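You operate a simulated robot arm through the tools that you are given. There is no shell and no other tool. Be economical: measure what you need, move in short steps, check, and stop when the job is done.

You run a simulated robot arm. Do the job below in one go: nothing can be reset, and whatever is moved stays where it is left.

TASK
Knock the beige panel flat and prove it on the white sag tester.
Fine: panel on the rest; beige mallet back; black test weight on the middle till the window reads Flat, then back. Set down upright: beige mallet, black test weight.

It is judged by the outcome, as a careful person would: the job done as asked, and still so three seconds after it is handed in. It fails if anything else is knocked over, pushed out of place, dropped, spilled or broken.

THE ROBOT
A 6-joint arm with a two-finger parallel gripper, fixed in place. Base frame: the origin is at the foot of the arm, x ahead of it, y to its left, z up; the work surface is at about z = 860. Lengths are in mm, angles in rad, forces in N, time in s.
With the tool pointing down near the work surface it reaches from about 180 to 740 mm from the base axis. Its first joint turns from -2.897 to 2.897 rad. Payload 3.91 kg.
The tool frame sits at the grasp point between the pads (the TCP): z along the fingers, y along the line on which they close. The tips reach 30 mm beyond it. The gripper opens to 110 mm. The fingers are 20 mm wide and 10 mm thick; the gripper's body (48 by 112 mm) begins 55 mm behind the TCP.
Orientation is told as [roll, pitch, yaw] about the base's x, y, z axes, in that order, counted from this pose: with the fingers straight down and closing along the base's y, the tool's x points along the base's -x, its y along +y and its z along -z.

THE INTERFACE
- The arm moves only by the tool jog_arm. Its argument "targets" is a list of rows, each a list of 7 numbers: the shift along the tool's x, y, z in mm, then the turn, a rotation vector about the tool's x, y, z in rad, then the closure, from 0 (fully open) to 1 (shut). In form: [[dx, dy, dz, rx, ry, rz, grip], ...]. A call has 1 to 10 rows; each row shifts and turns the commanded pose from where the row before left it, along the tool's axes as they then stand. Each row takes 0.2 s and may step no farther than 50 mm and 0.15 rad from the row before; otherwise, or with a gripper value out of range, the whole call is refused. Where a pose cannot be reached the arm comes as near as it can. A force on the tool above 50 N (or 10 N above the force at the start of the call, whichever is more), or a blocked arm, ends the call early, and 0.2 s more pass. The fingers move at their own pace (about 45 mm/s each) and stop on an object; they squeeze with about 23 N. The grip force told is the motor's: it shows also when the fingers shut on nothing. Time passes only in rows, and 0.2 s behind the last, so rows that do not move let the fingers close. The reply holds the time, the measured pose of the TCP, the force on the tool along the base axes, the opening and the grip force, in the units named above and with some noise, with the torque about the TCP (base axes, N m) and any sound that the robot's microphone picked up.
- Cameras (640 x 400 px; columns grow to the right, rows downward): "scene" is fixed at [50.9, 650.3, 1613.1]; the picture's right is [-0.47, -0.88, 0.00], its down [-0.76, 0.41, -0.50] and it looks along [0.44, -0.24, -0.87] (base axes); focal length 347 px, centre (320, 200). "wrist" rides on the gripper at [71, 22, -107] in the tool frame; the picture's right is [-0.29, 0.96, 0.00], its down [-0.76, -0.23, -0.61] and it looks along [-0.58, -0.18, 0.79] (tool axes); focal length 243 px, centre (320, 200). There is no depth. A picture from a camera that has moved, and an enlarged one, comes with that camera's place and axes in the base frame and with its lens.
- capture(camera): a new picture of that camera. No time passes.
- move_column(by): slides the trunk up (or, below 0, down) by that many mm; the arm rides with it, the base frame stays. It gives what a move gives, with no picture.
- enlarge(camera, box): a new picture of the part [left, top, right, bottom] of that camera's present view, enlarged. No time passes.
- sign_off(): hands the job in; it is judged then, once.

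Go step by step. Nothing tells you positions but the pictures and the camera data: compare them with the known pose of the tool, close in by small moves and look again before you grip or let go. The budget is 120 turns and 68 pictures, counting those below and the enlarged ones. Unless the task says otherwise, let go and move clear before handing in, and close with one line.

The tools are called after "Request:" as a command line: name --pt "numbers of a row" for each row, then --argument value for the rest, lists and objects as JSON in quotes. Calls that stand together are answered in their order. jog_arm: Moves the arm, as the interface text tells. Its arguments: {"type":"object","properties":{"targets":{"type":"array","items":{"type":"array","items":{"type":"number"}}}},"required":["targets"]} The other tools are called the same way: move_column (by) slides the trunk up or down; capture (camera) takes a picture; enlarge (camera, box) takes an enlarged picture of a part of a camera's view; sign_off () hands the job in.

At the start:

```text
time_s: 0.0
position: [217.9, 332.3, 1236.6]
tcp_rot: [0.001, -0.001, -0.001]
force: [-0.7, 0.7, 0.9]
moment: [0.02, -0.02, 0.01]
gripper_width: 109.9
gripper_force: 0.1
trunk travel left (down, up): [-525.0, 65.0]
```

scene: 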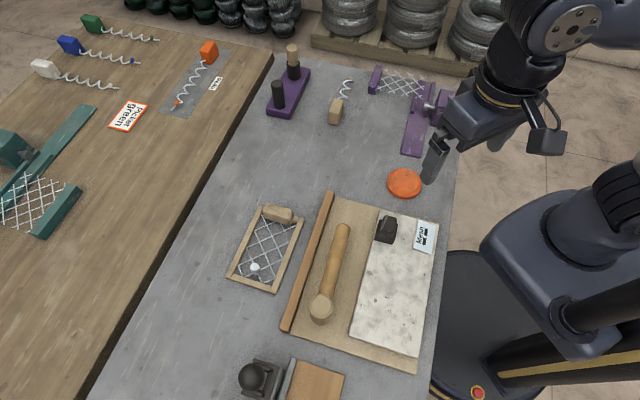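
wrist: 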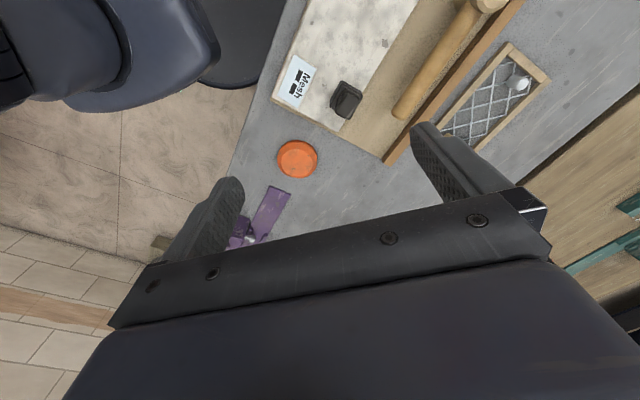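

I see a bench with a mesh panel, a mallet, a stone-like slab with a label and other items. I'll zoom in to identify which is which.

Request:
enlarge --camera "scene" --box '[220, 180, 460, 330]'

Request:
enlarge --camera "scene" --box '[260, 30, 500, 180]'

Request:
enlarge --camera "scene" --box '[200, 280, 392, 400]'

Request:
enlarge --camera "scene" --box '[0, 20, 240, 250]'

```text
2.67 times, centred on (340, 255) of scene
camera zoom: at [50.9, 650.3, 1613.1], right [-0.47, -0.88, 0.0], down [-0.76, 0.41, -0.5], along [0.44, -0.24, -0.87], focal length 925 px, centre (267, 53)
```

zoom: 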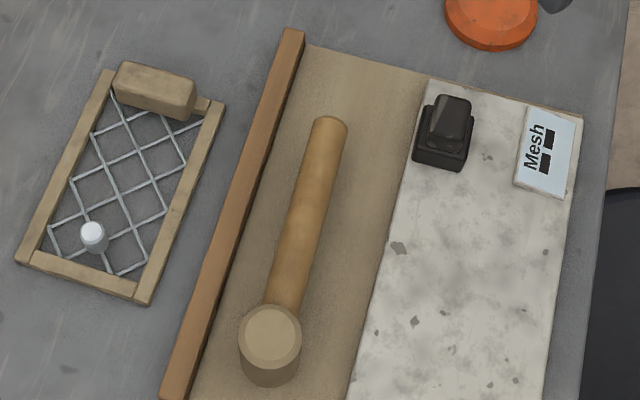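

```text
2.67 times, centred on (380, 105) of scene
camera zoom: at [50.9, 650.3, 1613.1], right [-0.47, -0.88, 0.0], down [-0.76, 0.41, -0.5], along [0.44, -0.24, -0.87], focal length 925 px, centre (160, 453)
```

zoom: 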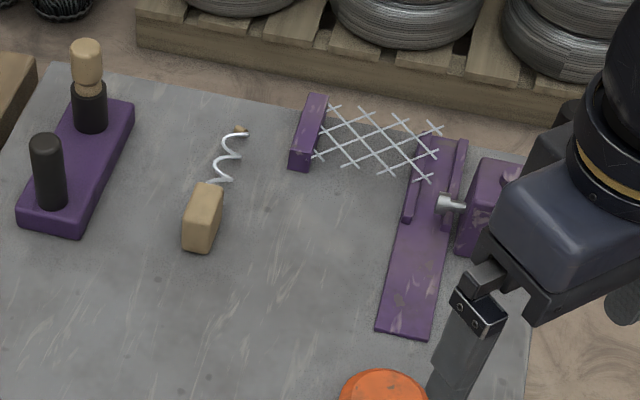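

```text
3.33 times, centred on (296, 340) of scene
camera zoom: at [50.9, 650.3, 1613.1], right [-0.47, -0.88, 0.0], down [-0.76, 0.41, -0.5], along [0.44, -0.24, -0.87], focal length 1156 px, centre (400, -267)
```

zoom: 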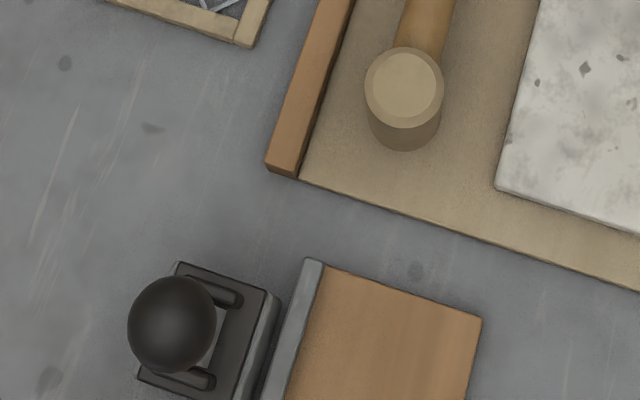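

```text
1.74 times, centred on (120, 135) of scene
camera zoom: at [50.9, 650.3, 1613.1], right [-0.47, -0.88, 0.0], down [-0.76, 0.41, -0.5], along [0.44, -0.24, -0.87], focal length 603 px, centre (668, 313)
```

zoom: 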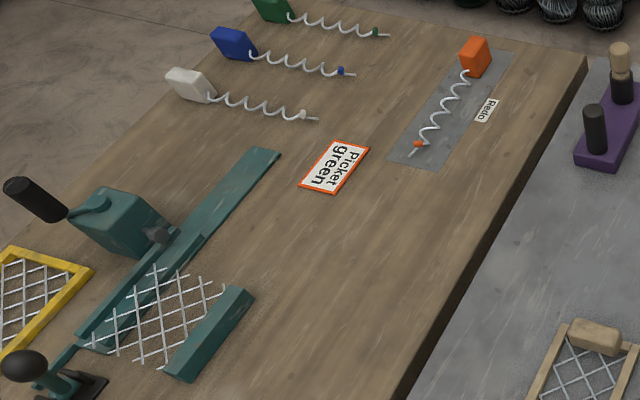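

The frame with mesh looks like the panel, with a white knob that may be a bump. I'll move to look at the left and near side of the bench with the wrist camera.

Request:
jog_arm --pt "0 45 0 0 0 0 0" --pt "10 45 0 0 0 0 0" --pt "10 45 0 0 0 0 0" --pt "10 45 0 0 0 0 0" --pt "0 0 0 0 0 0 0"

Request:
capture --camera "wrist"

Request:
capture --camera "scene"

```text
time_s: 1.2
position: [184.6, 515.5, 1234.8]
tcp_rot: [0.001, 0.001, 0.0]
force: [0.2, -0.8, -0.1]
moment: [-0.01, 0.0, 0.0]
gripper_width: 110.1
gripper_force: 0.1
trunk travel left (down, up): [-525.0, 65.0]
```

```text
61 pictures are left
camera wrist: at [113.4, 537.3, 1342.6], right [0.29, 0.96, 0.0], down [0.76, -0.23, 0.61], along [0.58, -0.18, -0.79], focal length 243 px, centre (320, 200)
```

wrist: 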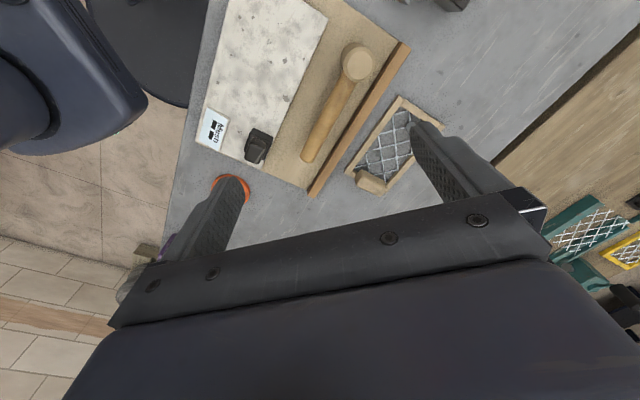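

```text
60 pictures are left
```

scene: 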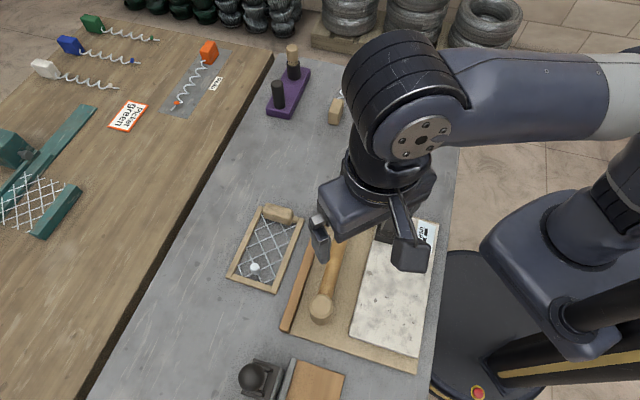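

The near edge of the bench is out of view, so I'll tilt the wrist back to look at it.

Request:
jog_arm --pt "0 0 0 0 0.15 0 0" --pt "0 0 0 0 0.15 0 0" --pt "0 0 0 0 0.15 0 0" --pt "0 0 0 0 0.15 0 0" --pt "0 0 0 0 0.15 0 0" --pt "0 0 0 0 0 0 0"

Request:
capture --camera "wrist"

```text
time_s: 2.6
position: [186.5, 514.2, 1233.5]
tcp_rot: [0.003, 0.75, 0.001]
force: [-0.1, 0.6, -0.4]
moment: [-0.01, 0.0, 0.03]
gripper_width: 109.8
gripper_force: 0.2
trunk travel left (down, up): [-525.0, 65.0]
```

```text
59 pictures are left
camera wrist: at [207.3, 535.3, 1362.0], right [0.21, 0.96, -0.2], down [0.97, -0.23, -0.07], along [-0.12, -0.17, -0.98], focal length 243 px, centre (320, 200)
```

wrist: 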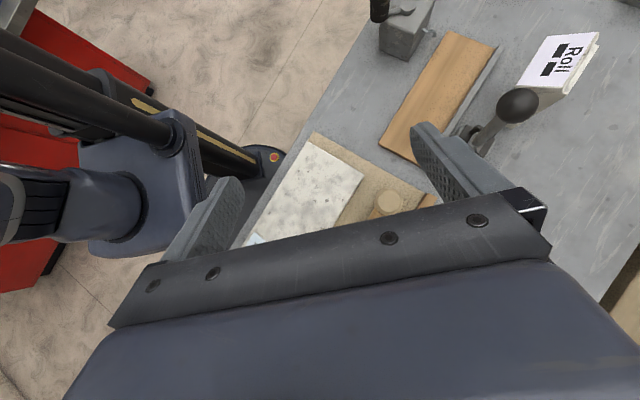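

There's a "Roll" station further back, which isn't mine. I'll untilt and go closer over the frame and slab.

Request:
jog_arm --pt "0 0 0 0 -0.15 0 0" --pt "0 0 0 0 -0.15 0 0" --pt "0 0 0 0 -0.15 0 0" --pt "0 0 0 0 -0.15 0 0" --pt "0 0 0 0 -0.15 0 0" --pt "-35 20 30 0 0 0 0" --pt "-35 20 30 0 0 0 0" --pt "-35 20 30 0 0 0 0" --pt "-20 20 30 0 0 0 0" --pt "0 0 0 0 0 0 0"

Request:
capture --camera "wrist"

```text
refused: row 6 steps farther than a row can; nothing moved
```

```text
58 pictures are left
camera wrist: at [207.3, 535.3, 1362.0], right [0.21, 0.96, -0.2], down [0.97, -0.23, -0.07], along [-0.12, -0.17, -0.98], focal length 243 px, centre (320, 200)
```

wrist: 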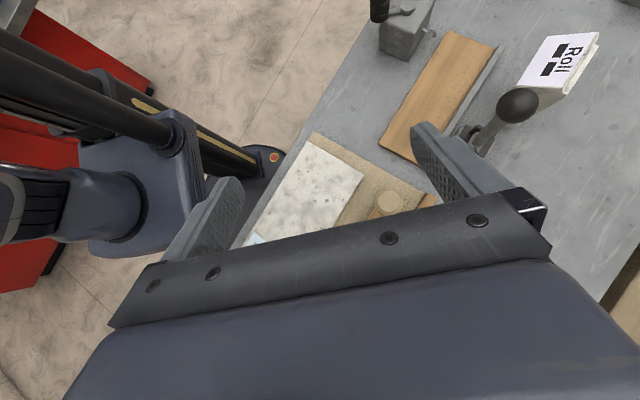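

The row was too long, so I'm splitting it into smaller steps.

Request:
jog_arm --pt "0 0 0 0 -0.15 0 0" --pt "0 0 0 0 -0.15 0 0" --pt "0 0 0 0 -0.15 0 0" --pt "0 0 0 0 -0.15 0 0" --pt "0 0 0 0 -0.15 0 0" --pt "-30 20 30 0 0 0 0" --pt "-30 20 30 0 0 0 0" --pt "-30 20 30 0 0 0 0" --pt "-20 20 30 0 0 0 0" --pt "0 0 0 0 0 0 0"

Request:
capture --camera "wrist"

```text
time_s: 4.8
position: [295.6, 597.4, 1114.4]
tcp_rot: [0.0, 0.0, -0.001]
force: [-0.4, 0.6, -0.2]
moment: [-0.04, -0.01, -0.02]
gripper_width: 109.7
gripper_force: 0.0
trunk travel left (down, up): [-525.0, 65.0]
```

```text
57 pictures are left
camera wrist: at [225.0, 619.7, 1222.1], right [0.29, 0.96, 0.0], down [0.76, -0.23, 0.61], along [0.58, -0.18, -0.79], focal length 243 px, centre (320, 200)
```

wrist: 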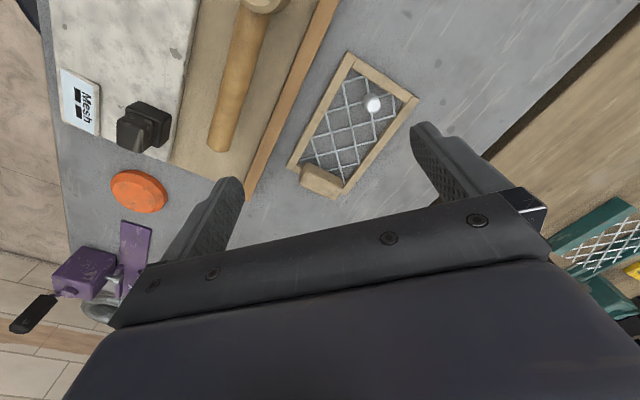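

Request:
enlarge --camera "wrist" --box '[270, 40, 430, 210]'

Request:
enlarge --camera "wrist" --box '[40, 40, 240, 220]'

```text
2.35 times, centred on (350, 125) of wrist
camera zoom: at [225.0, 619.7, 1222.1], right [0.29, 0.96, 0.0], down [0.76, -0.23, 0.61], along [0.58, -0.18, -0.79], focal length 571 px, centre (249, 376)
```

zoom: 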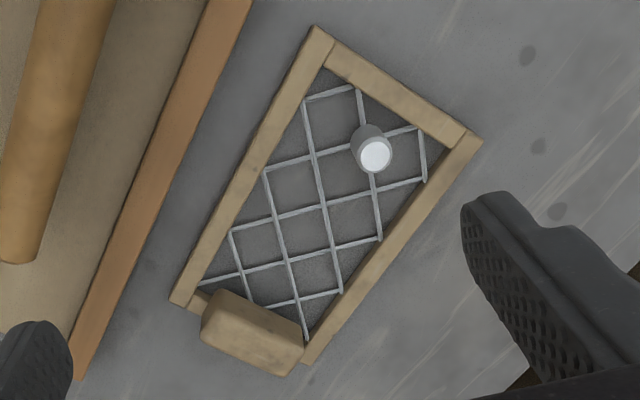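

```text
2.22 times, centred on (140, 130) of wrist
camera zoom: at [225.0, 619.7, 1222.1], right [0.29, 0.96, 0.0], down [0.76, -0.23, 0.61], along [0.58, -0.18, -0.79], focal length 539 px, centre (720, 356)
```

zoom: 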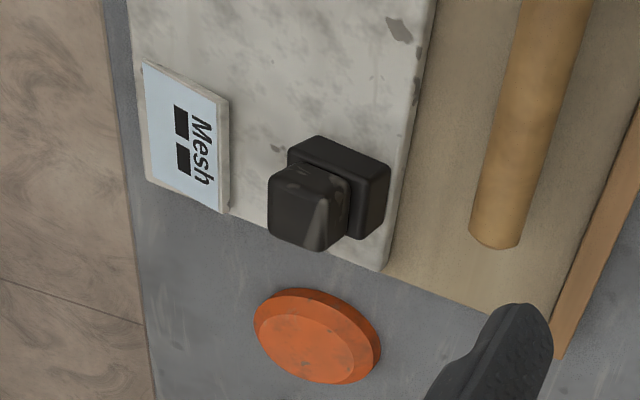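

Request:
enlarge --camera "wrist" --box '[50, 60, 110, 140]'

Request:
jog_arm --pt "20 0 -30 0 0 0 0" --pt "40 0 0 0 0.15 0 0" --pt "40 0 0 0 0.15 0 0" --pt "40 0 0 0 0.15 0 0" --pt "20 0 0 0 0.15 0 0" --pt "20 0 0 0 0.15 0 0" --pt "0 0 0 0 0.15 0 0" --pt "0 0 0 0 0.15 0 0" --pt "0 0 0 0 0 0 0"

Request:
capture --camera "wrist"

```text
5.00 times, centred on (80, 100) of wrist
camera zoom: at [225.0, 619.7, 1222.1], right [0.29, 0.96, 0.0], down [0.76, -0.23, 0.61], along [0.58, -0.18, -0.79], focal length 1213 px, centre (1520, 700)
```

zoom: 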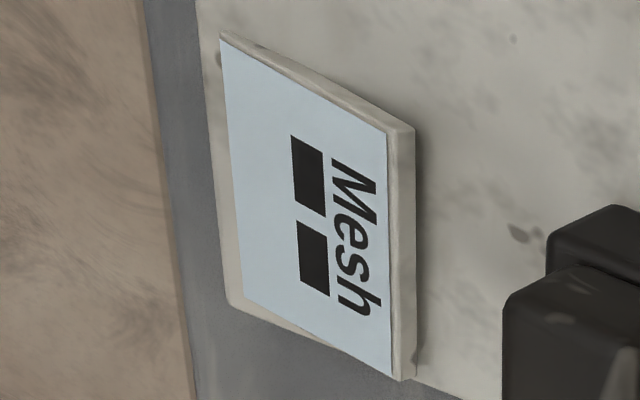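

```text
time_s: 6.8
position: [123.8, 594.8, 1184.4]
tcp_rot: [-0.001, 1.051, 0.001]
force: [0.0, 0.3, -0.7]
moment: [0.0, -0.01, 0.04]
gripper_width: 110.0
gripper_force: 0.1
trunk travel left (down, up): [-525.0, 65.0]
```

```text
53 pictures are left
camera wrist: at [181.2, 616.6, 1298.9], right [0.14, 0.96, -0.25], down [0.9, -0.23, -0.36], along [-0.4, -0.18, -0.9], focal length 243 px, centre (320, 200)
```

wrist: 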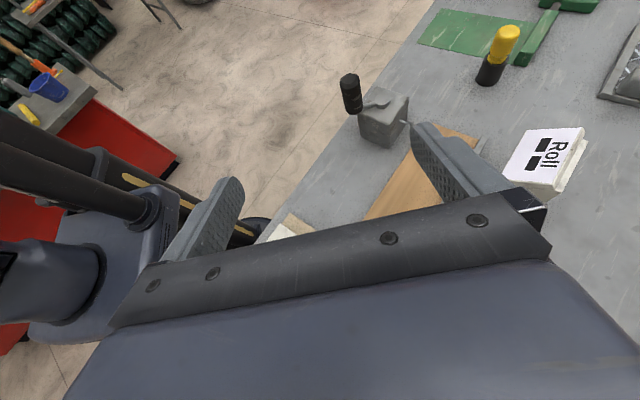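

Request:
jog_arm --pt "0 0 0 0 -0.15 0 0" --pt "0 -20 0 0 -0.15 0 0" --pt "0 -20 0 0 -0.15 0 0" --pt "0 -20 0 0 -0.15 0 0" --pt "0 -20 0 0 -0.15 0 0" --pt "-10 -20 20 0 0 0 0" --pt "-10 -20 20 0 0 0 0" --pt "0 -20 20 0 0 0 0" --pt "0 0 0 0 0 0 0"

Request:
capture --camera "wrist"

```text
time_s: 8.8
position: [123.0, 452.6, 1125.2]
tcp_rot: [-0.001, 0.3, -0.001]
force: [-1.4, -0.2, 0.8]
moment: [0.03, -0.03, 0.0]
gripper_width: 110.1
gripper_force: 0.1
trunk travel left (down, up): [-525.0, 65.0]
```

```text
52 pictures are left
camera wrist: at [87.6, 475.0, 1247.9], right [0.28, 0.96, -0.09], down [0.91, -0.23, 0.36], along [0.32, -0.18, -0.93], focal length 243 px, centre (320, 200)
```

wrist: 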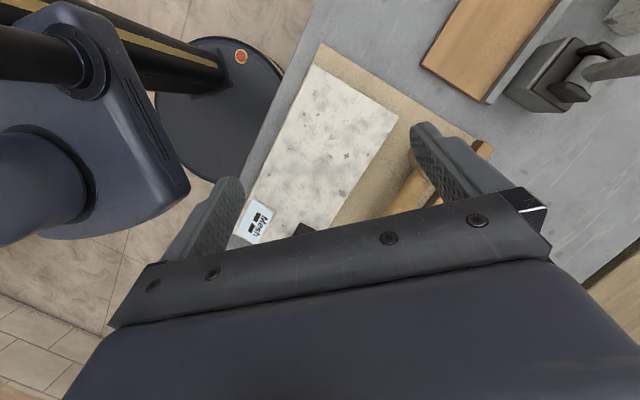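

The slab with the "Mesh --" window is the tester, apparently waiting for a panel, and everything at this station is turned by 45°. I'll yaw to match and take a close view over the mallet.

Request:
jog_arm --pt "-30 16 0 0 -0.15 0 0" --pt "-30 16 0 0 -0.15 0 0" --pt "-30 16 0 0 0 0.15 0" --pt "-30 16 0 0 0 0.15 0" --pt "0 0 15 0 0 0.15 0" --pt "0 0 15 0 0 0.15 0" --pt "0 0 15 0 0 0.15 0" --pt "0 0 15 0 0 0.035 0" --pt "0 0 0 0 0 0 0"

Request:
capture --camera "wrist"

Request:
capture --camera "scene"

```text
time_s: 10.8
position: [244.9, 513.6, 1046.2]
tcp_rot: [0.001, 0.001, -0.787]
force: [-0.9, 0.0, 0.2]
moment: [-0.02, 0.01, -0.02]
gripper_width: 110.2
gripper_force: 0.0
trunk travel left (down, up): [-525.0, 65.0]
```

```text
51 pictures are left
camera wrist: at [209.7, 578.9, 1154.1], right [0.88, 0.47, 0.0], down [0.37, -0.7, 0.61], along [0.29, -0.54, -0.79], focal length 243 px, centre (320, 200)
```

wrist: 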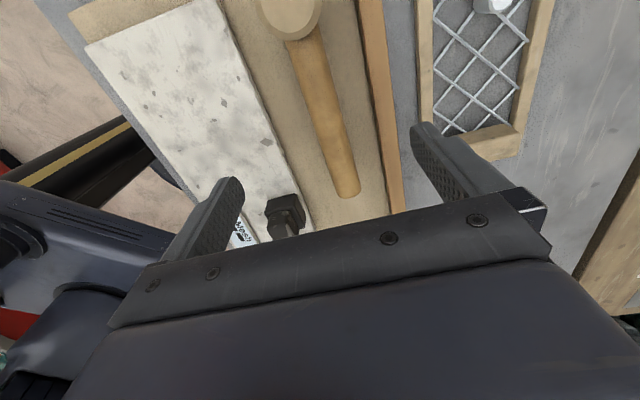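

```text
50 pictures are left
```

scene: 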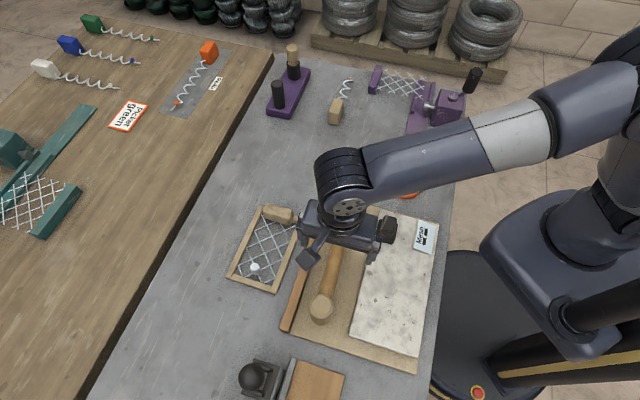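

Handle axis is at about s=538 (the p-axis), with the head at t≈268. I'll shift toward the head and descend part way, then check.

Request:
jog_arm --pt "12 1 20 0 0 0 0" --pt "11 1 30 0 0 0 0" --pt "0 0 30 0 0 0 0" --pt "0 0 10 0 0 0 0" --pt "0 0 0 0 0 0 0"

Request:
capture --camera "wrist"

Request:
enlarge --camera "scene" --box '[260, 190, 420, 330]'

```text
time_s: 12.0
position: [227.8, 527.9, 958.7]
tcp_rot: [-0.001, 0.0, -0.786]
force: [0.3, -0.1, 0.1]
moment: [0.04, 0.01, -0.03]
gripper_width: 109.8
gripper_force: 0.0
trunk travel left (down, up): [-525.0, 65.0]
```

```text
49 pictures are left
camera wrist: at [193.9, 594.9, 1066.3], right [0.88, 0.47, 0.0], down [0.37, -0.7, 0.61], along [0.29, -0.54, -0.79], focal length 243 px, centre (320, 200)
```

wrist: 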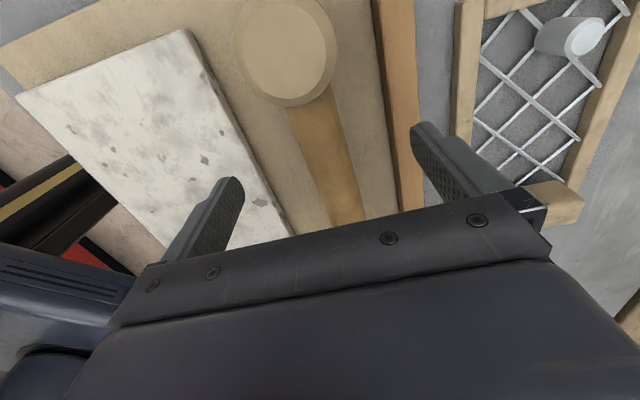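

```text
2.86 times, centred on (340, 260) of scene
camera zoom: at [50.9, 650.3, 1613.1], right [-0.47, -0.88, 0.0], down [-0.76, 0.41, -0.5], along [0.44, -0.24, -0.87], focal length 991 px, centre (263, 29)
```

zoom: 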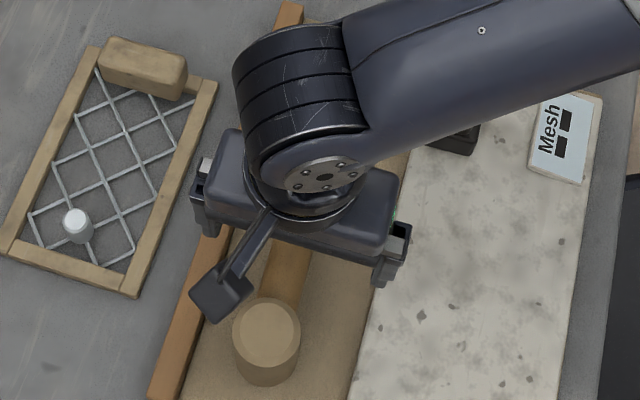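

Fully open fingers would hit the fence and slab, so I'll half-close before descending around the handle.

Request:
jog_arm --pt "0 0 0 0 0 0 0.5" --pt "0 0 0 0 0 0 0.5" --pt "0 0 0 0 0 0 0.5" --pt "0 0 15 0 0 0 0.5" --pt "0 0 15 0 0 0 0.5" --pt "0 0 10 0 0 0 0.5" --pt "0 0 5 0 0 0 0.5" --pt "0 0 0 0 0 0 0.5"

Request:
capture --camera "wrist"

Request:
enlarge --camera "scene" --box '[260, 190, 420, 330]'

```text
time_s: 13.8
position: [230.2, 530.3, 910.7]
tcp_rot: [-0.001, 0.0, -0.786]
force: [0.8, 0.3, 0.1]
moment: [0.04, 0.03, -0.01]
gripper_width: 55.0
gripper_force: 0.0
trunk travel left (down, up): [-525.0, 65.0]
```

```text
47 pictures are left
camera wrist: at [195.3, 596.0, 1019.4], right [0.88, 0.47, 0.0], down [0.37, -0.7, 0.61], along [0.29, -0.54, -0.79], focal length 243 px, centre (320, 200)
```

wrist: 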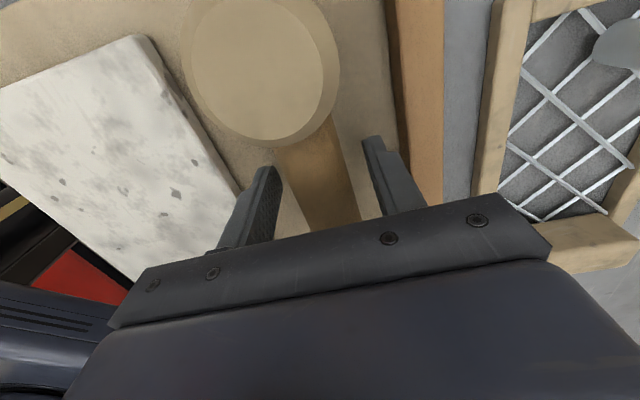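

```text
2.86 times, centred on (340, 260) of scene
camera zoom: at [50.9, 650.3, 1613.1], right [-0.47, -0.88, 0.0], down [-0.76, 0.41, -0.5], along [0.44, -0.24, -0.87], focal length 991 px, centre (263, 29)
```

zoom: 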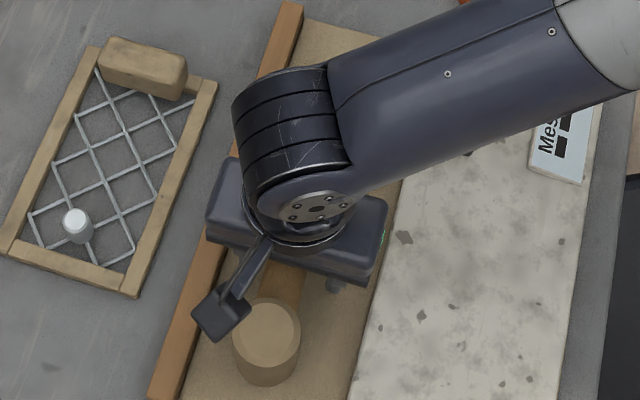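

The handle sits between the fingers. I'll go a few mm lower and close.

Request:
jog_arm --pt "0 0 3 0 0 0 0.5" --pt "0 0 3 0 0 0 0.5" --pt "0 0 0 0 0 0 0.6" --pt "0 0 0 0 0 0 0.7" --pt "0 0 0 0 0 0 0.8" --pt "0 0 0 0 0 0 1" --pt "0 0 0 0 0 0 1" --pt "0 0 0 0 0 0 1"

```text
time_s: 15.6
position: [231.6, 529.4, 907.4]
tcp_rot: [0.0, -0.001, -0.786]
force: [1.4, 0.9, 1.0]
moment: [0.02, 0.01, -0.16]
gripper_width: 29.4
gripper_force: 22.6
trunk travel left (down, up): [-525.0, 65.0]
```

Gripped at about 29 mm. Now I'll lift a little.

Request:
jog_arm --pt "0 0 -10 0 0 0 1" --pt "0 0 -20 0 0 0 1" --pt "0 0 -30 0 0 0 1" --pt "0 0 -30 0 0 0 1" --pt "0 0 0 0 0 0 1"

Request:
capture --camera "scene"

Request:
capture --camera "wrist"

```text
time_s: 16.8
position: [231.2, 529.4, 999.5]
tcp_rot: [0.0, -0.001, -0.787]
force: [-0.5, -0.1, -0.6]
moment: [0.01, -0.02, -0.02]
gripper_width: 0.0
gripper_force: 22.6
trunk travel left (down, up): [-525.0, 65.0]
```

```text
45 pictures are left
```

scene: 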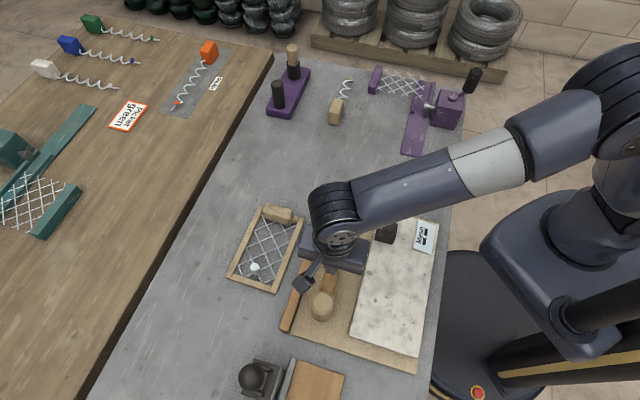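

```text
44 pictures are left
camera wrist: at [197.0, 594.8, 1105.5], right [0.88, 0.47, 0.0], down [0.37, -0.7, 0.61], along [0.29, -0.54, -0.79], focal length 243 px, centre (320, 200)
```

wrist: 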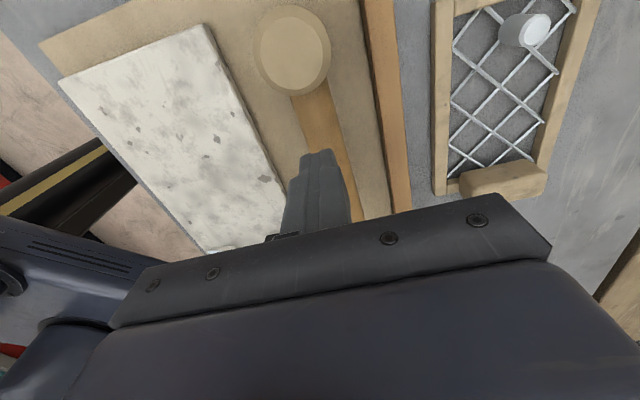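

The fingers slipped off the handle, so the grip was too high. I'll reopen and go lower, watching the force.

Request:
jog_arm --pt "0 0 0 0 0 0 0.5" --pt "0 0 0 0 0 0 0.5" --pt "0 0 0 0 0 0 0.5" --pt "0 0 30 0 0 0 0.5" --pt "0 0 30 0 0 0 0.5" --pt "0 0 25 0 0 0 0.5" --pt "0 0 10 0 0 0 0.5" --pt "0 0 4 0 0 0 0.5" --pt "0 0 0 0 0 0 0.5"

Request:
capture --camera "wrist"

```text
time_s: 18.8
position: [231.0, 530.2, 900.5]
tcp_rot: [0.002, 0.001, -0.785]
force: [1.5, -2.0, 7.8]
moment: [-0.25, 0.09, 0.02]
gripper_width: 54.8
gripper_force: 0.4
trunk travel left (down, up): [-525.0, 65.0]
```

```text
43 pictures are left
camera wrist: at [197.6, 596.2, 1007.4], right [0.88, 0.47, 0.0], down [0.37, -0.7, 0.61], along [0.29, -0.53, -0.79], focal length 243 px, centre (320, 200)
```

wrist: 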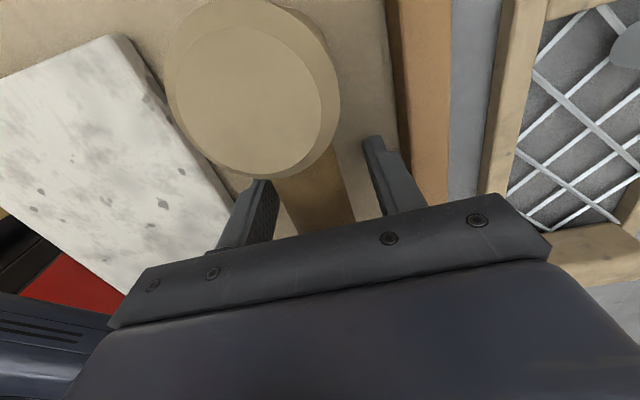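

The tips are touching the board (about 870). I'll raise 1 mm, close, then lift slowly and watch the load.

Request:
jog_arm --pt "0 0 -1 0 0 0 0.5" --pt "0 0 0 0 0 0 0.65" --pt "0 0 0 0 0 0 0.75" --pt "0 0 0 0 0 0 1" --pt "0 0 0 0 0 0 1" --pt "0 0 0 0 0 0 1" --pt "0 0 0 0 0 0 1"

Request:
jog_arm --pt "0 0 -3 0 0 0 1" --pt "0 0 -4 0 0 0 1" --pt "0 0 -5 0 0 0 1" --pt "0 0 0 0 0 0 1"

Request:
capture --camera "wrist"

```text
time_s: 20.4
position: [231.0, 531.5, 899.7]
tcp_rot: [0.0, 0.0, -0.785]
force: [-4.7, -1.8, 6.3]
moment: [-0.03, 0.16, 0.21]
gripper_width: 29.1
gripper_force: 22.9
trunk travel left (down, up): [-525.0, 65.0]
```

```text
time_s: 21.4
position: [230.4, 530.4, 910.2]
tcp_rot: [-0.001, -0.001, -0.784]
force: [0.1, -0.3, -3.1]
moment: [-0.16, -0.14, 0.03]
gripper_width: 29.0
gripper_force: 22.5
trunk travel left (down, up): [-525.0, 65.0]
```

```text
42 pictures are left
camera wrist: at [195.4, 596.3, 1017.3], right [0.88, 0.47, 0.0], down [0.37, -0.7, 0.61], along [0.29, -0.54, -0.79], focal length 243 px, centre (320, 200)
```

wrist: 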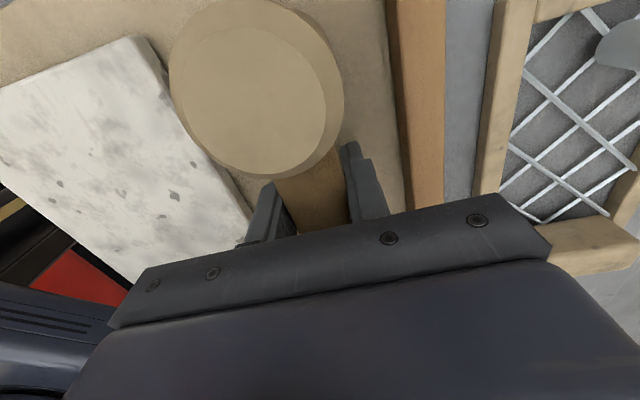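

The mallet is held with about 3 N of load. I'll keep lifting gently.

Request:
jog_arm --pt "0 0 -5 0 0 0 1" --pt "0 0 -10 0 0 0 1" --pt "0 0 -15 0 0 0 1" --pt "0 0 -15 0 0 0 1" --pt "0 0 -15 0 0 0 1" --pt "0 0 0 0 0 0 1"

Request:
capture --camera "wrist"

Request:
enlarge --camera "scene" --box '[220, 190, 420, 350]'

```text
time_s: 22.8
position: [231.2, 531.5, 971.0]
tcp_rot: [0.0, 0.001, -0.786]
force: [-0.6, 0.1, -4.3]
moment: [-0.13, -0.13, 0.04]
gripper_width: 29.0
gripper_force: 23.1
trunk travel left (down, up): [-525.0, 65.0]
```

```text
41 pictures are left
camera wrist: at [195.9, 597.5, 1079.3], right [0.88, 0.47, 0.0], down [0.37, -0.7, 0.61], along [0.29, -0.54, -0.79], focal length 243 px, centre (320, 200)
```

wrist: 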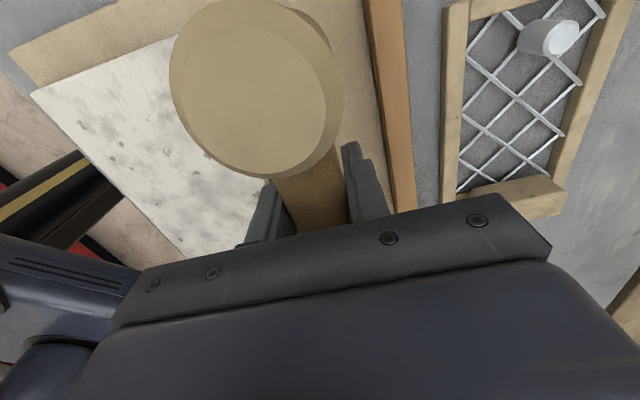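

```text
2.50 times, centred on (320, 270) of scene
camera zoom: at [50.9, 650.3, 1613.1], right [-0.47, -0.88, 0.0], down [-0.76, 0.41, -0.5], along [0.44, -0.24, -0.87], focal length 867 px, centre (320, 25)
```

zoom: 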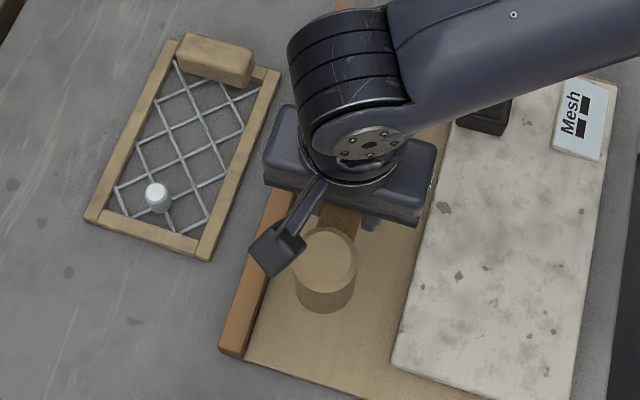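

The mallet is held firmly, with the head centre about 61 mm along tool x. I'll carry it over toward the panel's knob, which I place at about (336, 656, top near 896).

Request:
jog_arm --pt "-10 25 0 0 0 0 1" --pt "-10 25 0 0 0 0 1" --pt "-10 25 0 0 0 0 1" --pt "-10 25 0 0 0 0 1" --pt "-12 25 0 0 0 0 1" --pt "0 20 0 0 0 0 1" --pt "0 16 0 0 0 0 1" --pt "0 0 0 0 0 0 1"

Request:
capture --camera "wrist"

Request:
enlarge --camera "scene" --box '[200, 180, 360, 320]'

```text
time_s: 24.6
position: [381.9, 609.7, 971.5]
tcp_rot: [-0.001, -0.001, -0.786]
force: [0.2, -0.5, -3.9]
moment: [-0.15, -0.16, 0.01]
gripper_width: 29.2
gripper_force: 23.0
trunk travel left (down, up): [-525.0, 65.0]
```

```text
39 pictures are left
camera wrist: at [346.9, 675.1, 1078.5], right [0.88, 0.47, 0.0], down [0.38, -0.7, 0.61], along [0.29, -0.54, -0.79], focal length 243 px, centre (320, 200)
```

wrist: 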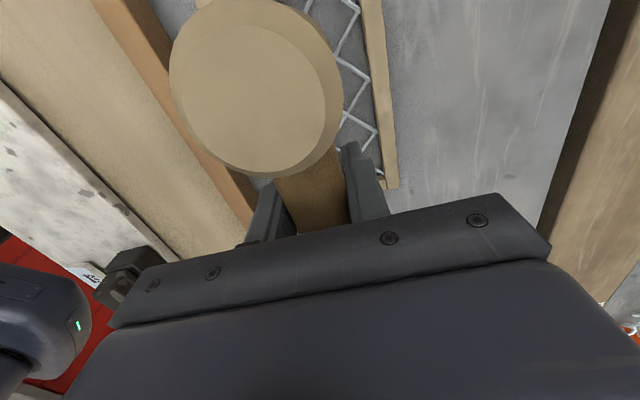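

```text
2.86 times, centred on (280, 250) of scene
camera zoom: at [50.9, 650.3, 1613.1], right [-0.47, -0.88, 0.0], down [-0.76, 0.41, -0.5], along [0.44, -0.24, -0.87], focal length 991 px, centre (434, 57)
```

zoom: 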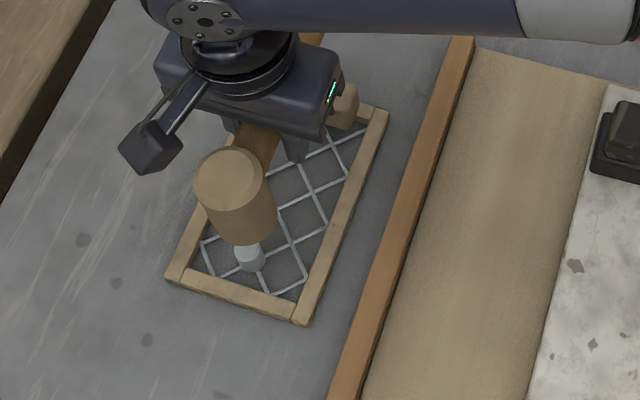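

The head is aligned above the knob. I'll descend to just above it, then knock.

Request:
jog_arm --pt "-3 0 15 0 0 0 1" --pt "0 0 15 0 0 0 1" --pt "0 0 4 0 0 0 1" --pt "0 0 0 0 0 0 1"

Request:
enlarge --camera "scene" --box '[220, 200, 320, 300]'

```text
time_s: 25.6
position: [384.1, 607.6, 937.4]
tcp_rot: [0.0, 0.0, -0.786]
force: [0.3, 0.1, -3.7]
moment: [-0.14, -0.17, -0.04]
gripper_width: 29.4
gripper_force: 22.5
trunk travel left (down, up): [-525.0, 65.0]
```

```text
4.00 times, centred on (270, 250) of scene
camera zoom: at [50.9, 650.3, 1613.1], right [-0.47, -0.88, 0.0], down [-0.76, 0.41, -0.5], along [0.44, -0.24, -0.87], focal length 1387 px, centre (520, 0)
```

zoom: 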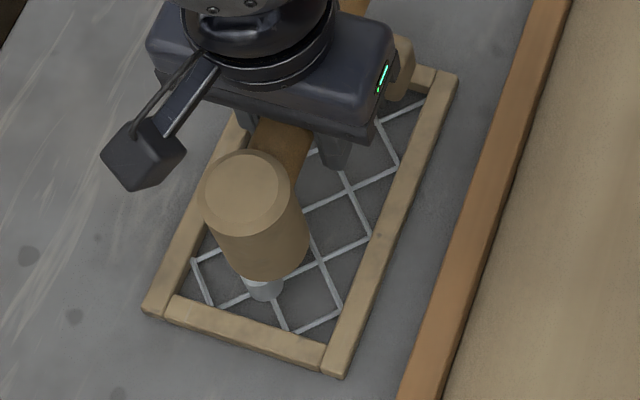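

Request:
jog_arm --pt "0 0 12 0 0 0 1" --pt "0 0 5 0 0 0 1"

Request:
enlarge --camera "scene" --box '[220, 200, 320, 300]'

```text
time_s: 26.2
position: [385.9, 604.7, 923.5]
tcp_rot: [0.004, -0.001, -0.788]
force: [5.0, -3.5, 10.8]
moment: [0.59, 0.34, -0.18]
gripper_width: 29.6
gripper_force: 23.1
trunk travel left (down, up): [-525.0, 65.0]
```

```text
4.00 times, centred on (270, 250) of scene
camera zoom: at [50.9, 650.3, 1613.1], right [-0.47, -0.88, 0.0], down [-0.76, 0.41, -0.5], along [0.44, -0.24, -0.87], focal length 1387 px, centre (520, 0)
```

zoom: 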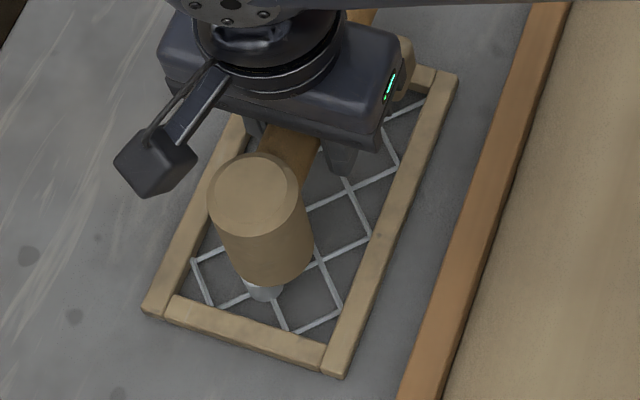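

Contact, with roughly 15 N of push and the knob still proud. I'll back off and give a real, faster knock that ends just below contact height.

Request:
jog_arm --pt "0 0 -25 0 0 0 1" --pt "0 0 -18 0 0 0 1" --pt "0 0 0 0 0 0 1" --pt "0 0 45 0 0 0 1" --pt "0 0 -35 0 0 0 1" --pt "0 0 0 0 0 0 1"

Request:
enlarge --camera "scene" --box '[220, 200, 320, 300]'

```text
time_s: 27.6
position: [383.5, 605.5, 950.8]
tcp_rot: [0.0, 0.0, -0.785]
force: [-0.1, -0.5, -3.8]
moment: [-0.16, -0.14, -0.01]
gripper_width: 29.4
gripper_force: 22.6
trunk travel left (down, up): [-525.0, 65.0]
```

```text
4.00 times, centred on (270, 250) of scene
camera zoom: at [50.9, 650.3, 1613.1], right [-0.47, -0.88, 0.0], down [-0.76, 0.41, -0.5], along [0.44, -0.24, -0.87], focal length 1387 px, centre (520, 0)
```

zoom: 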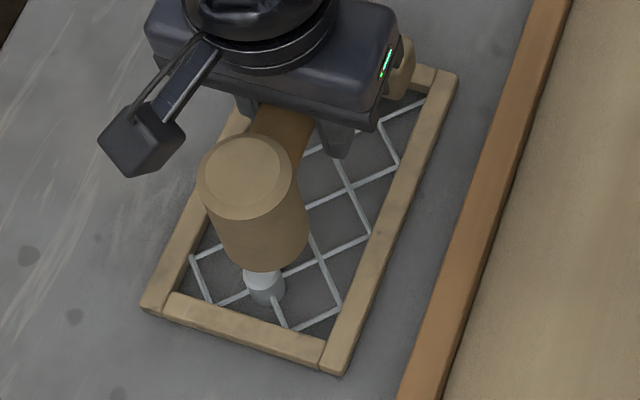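

Request:
jog_arm --pt "0 0 -12 0 0 0 1" --pt "0 0 0 0 0 0 1" --pt "0 0 48 0 0 0 1" --pt "0 0 6 0 0 0 1" --pt "0 0 -40 0 0 0 1" --pt "0 0 -20 0 0 0 1"

Request:
enlarge --camera "scene" --box '[220, 200, 320, 300]'

```text
time_s: 29.0
position: [385.1, 603.6, 972.0]
tcp_rot: [0.0, 0.002, -0.786]
force: [-0.6, -0.1, -4.1]
moment: [-0.13, -0.11, 0.0]
gripper_width: 29.0
gripper_force: 23.1
trunk travel left (down, up): [-525.0, 65.0]
```

```text
4.00 times, centred on (270, 250) of scene
camera zoom: at [50.9, 650.3, 1613.1], right [-0.47, -0.88, 0.0], down [-0.76, 0.41, -0.5], along [0.44, -0.24, -0.87], focal length 1387 px, centre (520, 0)
```

zoom: 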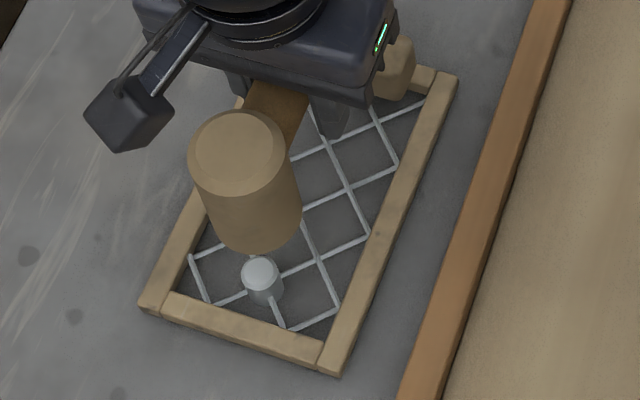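

The knob hasn't moved. I'll try a slow, firmer press and read the forces.

Request:
jog_arm --pt "0 0 25 0 0 0 1" --pt "0 0 20 0 0 0 1" --pt "0 0 5 0 0 0 1" --pt "0 0 5 0 0 0 1"

Request:
jog_arm --pt "0 0 5 0 0 0 1" --pt "0 0 0 0 0 0 1"

Request:
enlarge --camera "scene" --box '[220, 200, 320, 300]'

```text
time_s: 30.0
position: [383.6, 605.8, 915.4]
tcp_rot: [0.0, 0.0, -0.784]
force: [0.4, 0.8, -3.0]
moment: [-0.09, -0.12, -0.02]
gripper_width: 29.3
gripper_force: 22.5
trunk travel left (down, up): [-525.0, 65.0]
```

```text
time_s: 30.6
position: [383.9, 604.2, 912.9]
tcp_rot: [0.003, 0.0, -0.785]
force: [1.5, -4.6, 11.8]
moment: [0.27, 0.21, -0.05]
gripper_width: 29.1
gripper_force: 23.3
trunk travel left (down, up): [-525.0, 65.0]
```

```text
4.00 times, centred on (270, 250) of scene
camera zoom: at [50.9, 650.3, 1613.1], right [-0.47, -0.88, 0.0], down [-0.76, 0.41, -0.5], along [0.44, -0.24, -0.87], focal length 1387 px, centre (520, 0)
```

zoom: 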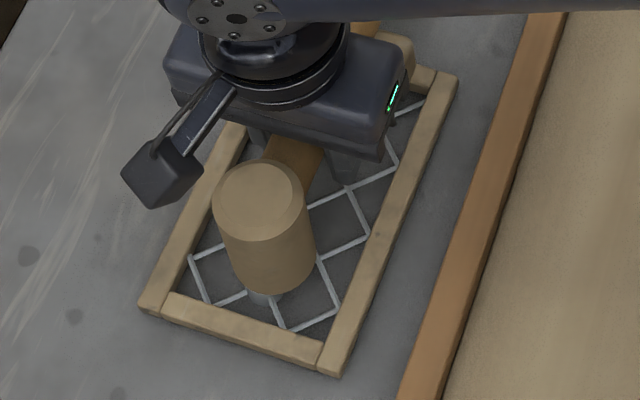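

Contact is now some 10 mm lower than before. I'll lift and check whether the knob moved or the mallet turned in the grip.

Request:
jog_arm --pt "0 0 -20 0 0 0 1" --pt "0 0 -30 0 0 0 1" --pt "0 0 -5 0 0 0 1" --pt "0 0 0 0 0 0 1"

Request:
enlarge --camera "scene" --box '[220, 200, 320, 300]'

Request:
capture --camera "wrist"

```text
time_s: 31.6
position: [383.5, 605.5, 965.0]
tcp_rot: [0.0, 0.0, -0.785]
force: [-0.1, -0.5, -3.6]
moment: [-0.15, -0.14, 0.0]
gripper_width: 29.2
gripper_force: 23.2
trunk travel left (down, up): [-525.0, 65.0]
```

```text
4.00 times, centred on (270, 250) of scene
camera zoom: at [50.9, 650.3, 1613.1], right [-0.47, -0.88, 0.0], down [-0.76, 0.41, -0.5], along [0.44, -0.24, -0.87], focal length 1387 px, centre (520, 0)
```

zoom: 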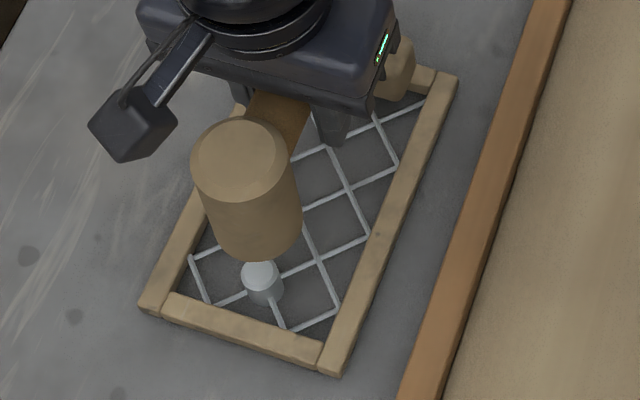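

```text
31 pictures are left
camera wrist: at [349.5, 671.4, 1071.9], right [0.88, 0.47, 0.0], down [0.38, -0.7, 0.61], along [0.29, -0.54, -0.79], focal length 243 px, centre (320, 200)
```

wrist: 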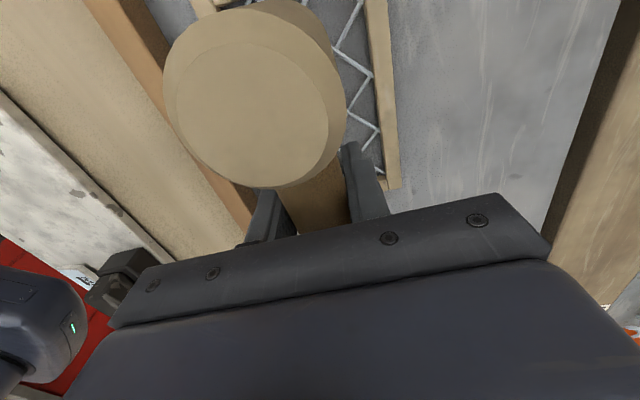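

The mallet rotated in the grip and the knob hasn't moved. The list puts the panel on the rest first, so I'll put the mallet home (correcting the tilt), move the panel to the slab, and read the window.

Request:
jog_arm --pt "10 -25 0 0 -0.05 0 1" --pt "10 -25 0 0 -0.05 0 1" --pt "10 -25 0 0 -0.05 0 1" --pt "10 -25 0 0 0 0 1" --pt "10 -25 0 0 0 0 1" --pt "0 -20 0 0 0 0 1" --pt "5 -15 0 0 0 0 1" --pt "0 0 0 0 0 0 1"

Request:
capture --camera "scene"

```text
time_s: 33.4
position: [231.5, 532.4, 961.2]
tcp_rot: [-0.001, -0.15, -0.784]
force: [-0.4, 0.4, -4.1]
moment: [-0.19, -0.14, -0.03]
gripper_width: 29.1
gripper_force: 23.4
trunk travel left (down, up): [-525.0, 65.0]
```

```text
30 pictures are left
```

scene: 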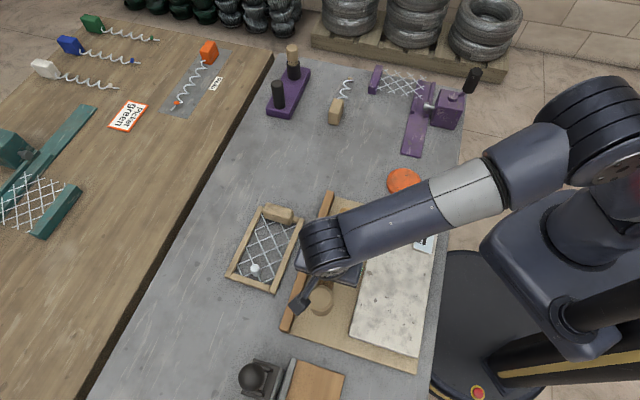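

Request:
jog_arm --pt "3 0 19.8 0 0 0 1" --pt "3 0 19.8 0 0 0 1" --pt "1.8 0 11.9 0 0 0 1" --pt "0.6 0 4 0 0 0 1" --pt "0 0 0 0 0 0 1"

```text
time_s: 34.6
position: [231.9, 532.0, 905.1]
tcp_rot: [0.002, -0.148, -0.787]
force: [2.9, 0.2, 8.3]
moment: [0.52, 0.42, -0.2]
gripper_width: 29.3
gripper_force: 23.1
trunk travel left (down, up): [-525.0, 65.0]
```

Request:
jog_arm --pt "0 0 0 0 0.05 0 1" --pt "0.3 0 2 0 0.04 0 1" --pt "0 0 2 0 0 0 1" --pt "0 0 0 0 0 0 1"

Request:
jog_arm --pt "0 0 0 0 0 0 0.7" --pt "0 0 0 0 0 0 0.6" --pt "0 0 0 0 0 0 0.5" --pt "0 0 0 0 0 0 0.5"

Request:
capture --camera "wrist"

```text
time_s: 35.6
position: [231.6, 531.4, 900.0]
tcp_rot: [0.001, -0.059, -0.784]
force: [-2.1, -0.2, -1.3]
moment: [-0.08, -0.1, 0.0]
gripper_width: 29.1
gripper_force: 23.7
trunk travel left (down, up): [-525.0, 65.0]
```

```text
time_s: 36.6
position: [232.5, 531.3, 899.9]
tcp_rot: [0.001, -0.059, -0.787]
force: [-0.5, -0.2, 0.6]
moment: [-0.01, 0.02, 0.03]
gripper_width: 55.1
gripper_force: 0.0
trunk travel left (down, up): [-525.0, 65.0]
```

```text
29 pictures are left
camera wrist: at [192.7, 601.9, 1003.4], right [0.88, 0.47, 0.02], down [0.35, -0.67, 0.65], along [0.32, -0.57, -0.76], focal length 243 px, centre (320, 200)
```

wrist: 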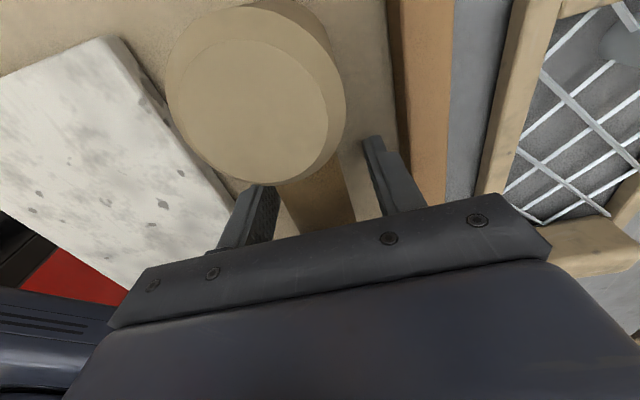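

The mallet is back, level, at home. Next I'll rise, straighten, and go above the panel's block handle.

Request:
jog_arm --pt "0 0 -30 0 0.059 0 0.5" --pt "0 0 -40 0 0 0 0.5" --pt "0 0 -30 0 0 0 0.5" --pt "-25 32 0 0 0 0 0.4" --pt "-25 32 0 0 0 0 0.3" --pt "-25 32 0 0 0 0 0.2" --pt "-25 32 0 0 0 0 0.2" --pt "-26 30 0 0 0 0 0.2" --pt "0 0 0 0 0 0 0.2"

Request:
capture --camera "wrist"

```text
time_s: 38.6
position: [433.4, 553.4, 1001.1]
tcp_rot: [0.0, -0.001, -0.783]
force: [-0.1, -0.2, -0.7]
moment: [-0.02, -0.02, 0.04]
gripper_width: 88.1
gripper_force: 0.0
trunk travel left (down, up): [-525.0, 65.0]
```

```text
28 pictures are left
camera wrist: at [398.3, 619.7, 1108.8], right [0.88, 0.47, 0.0], down [0.37, -0.7, 0.61], along [0.29, -0.54, -0.79], focal length 243 px, centre (320, 200)
```

wrist: 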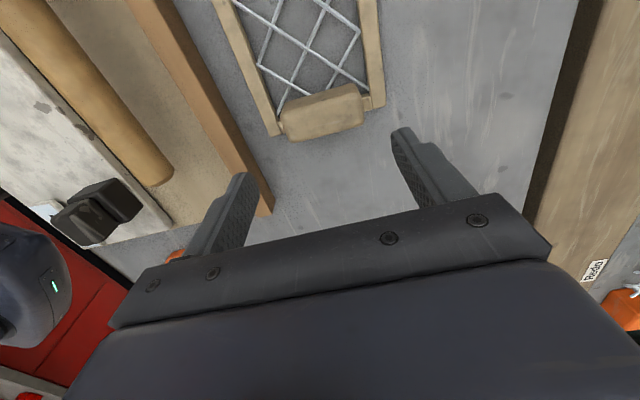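

Request:
enlarge --camera "wrist" --box '[240, 60, 400, 160]'

Request:
enlarge --camera "scene" --box '[225, 195, 325, 295]'

```text
4.00 times, centred on (320, 110) of wrist
camera zoom: at [398.3, 619.7, 1108.8], right [0.88, 0.47, 0.0], down [0.37, -0.7, 0.61], along [0.29, -0.54, -0.79], focal length 970 px, centre (320, 560)
```

zoom: 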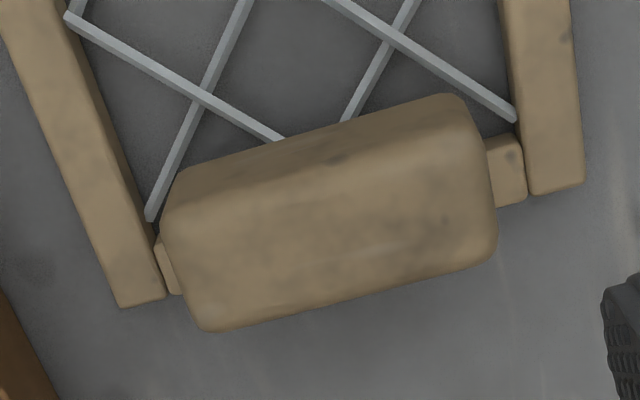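

```text
4.00 times, centred on (275, 245) of scene
camera zoom: at [50.9, 650.3, 1613.1], right [-0.47, -0.88, 0.0], down [-0.76, 0.41, -0.5], along [0.44, -0.24, -0.87], focal length 1387 px, centre (500, 20)
```

zoom: 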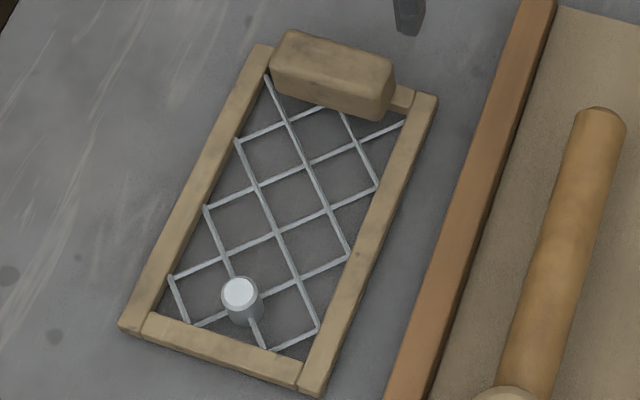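

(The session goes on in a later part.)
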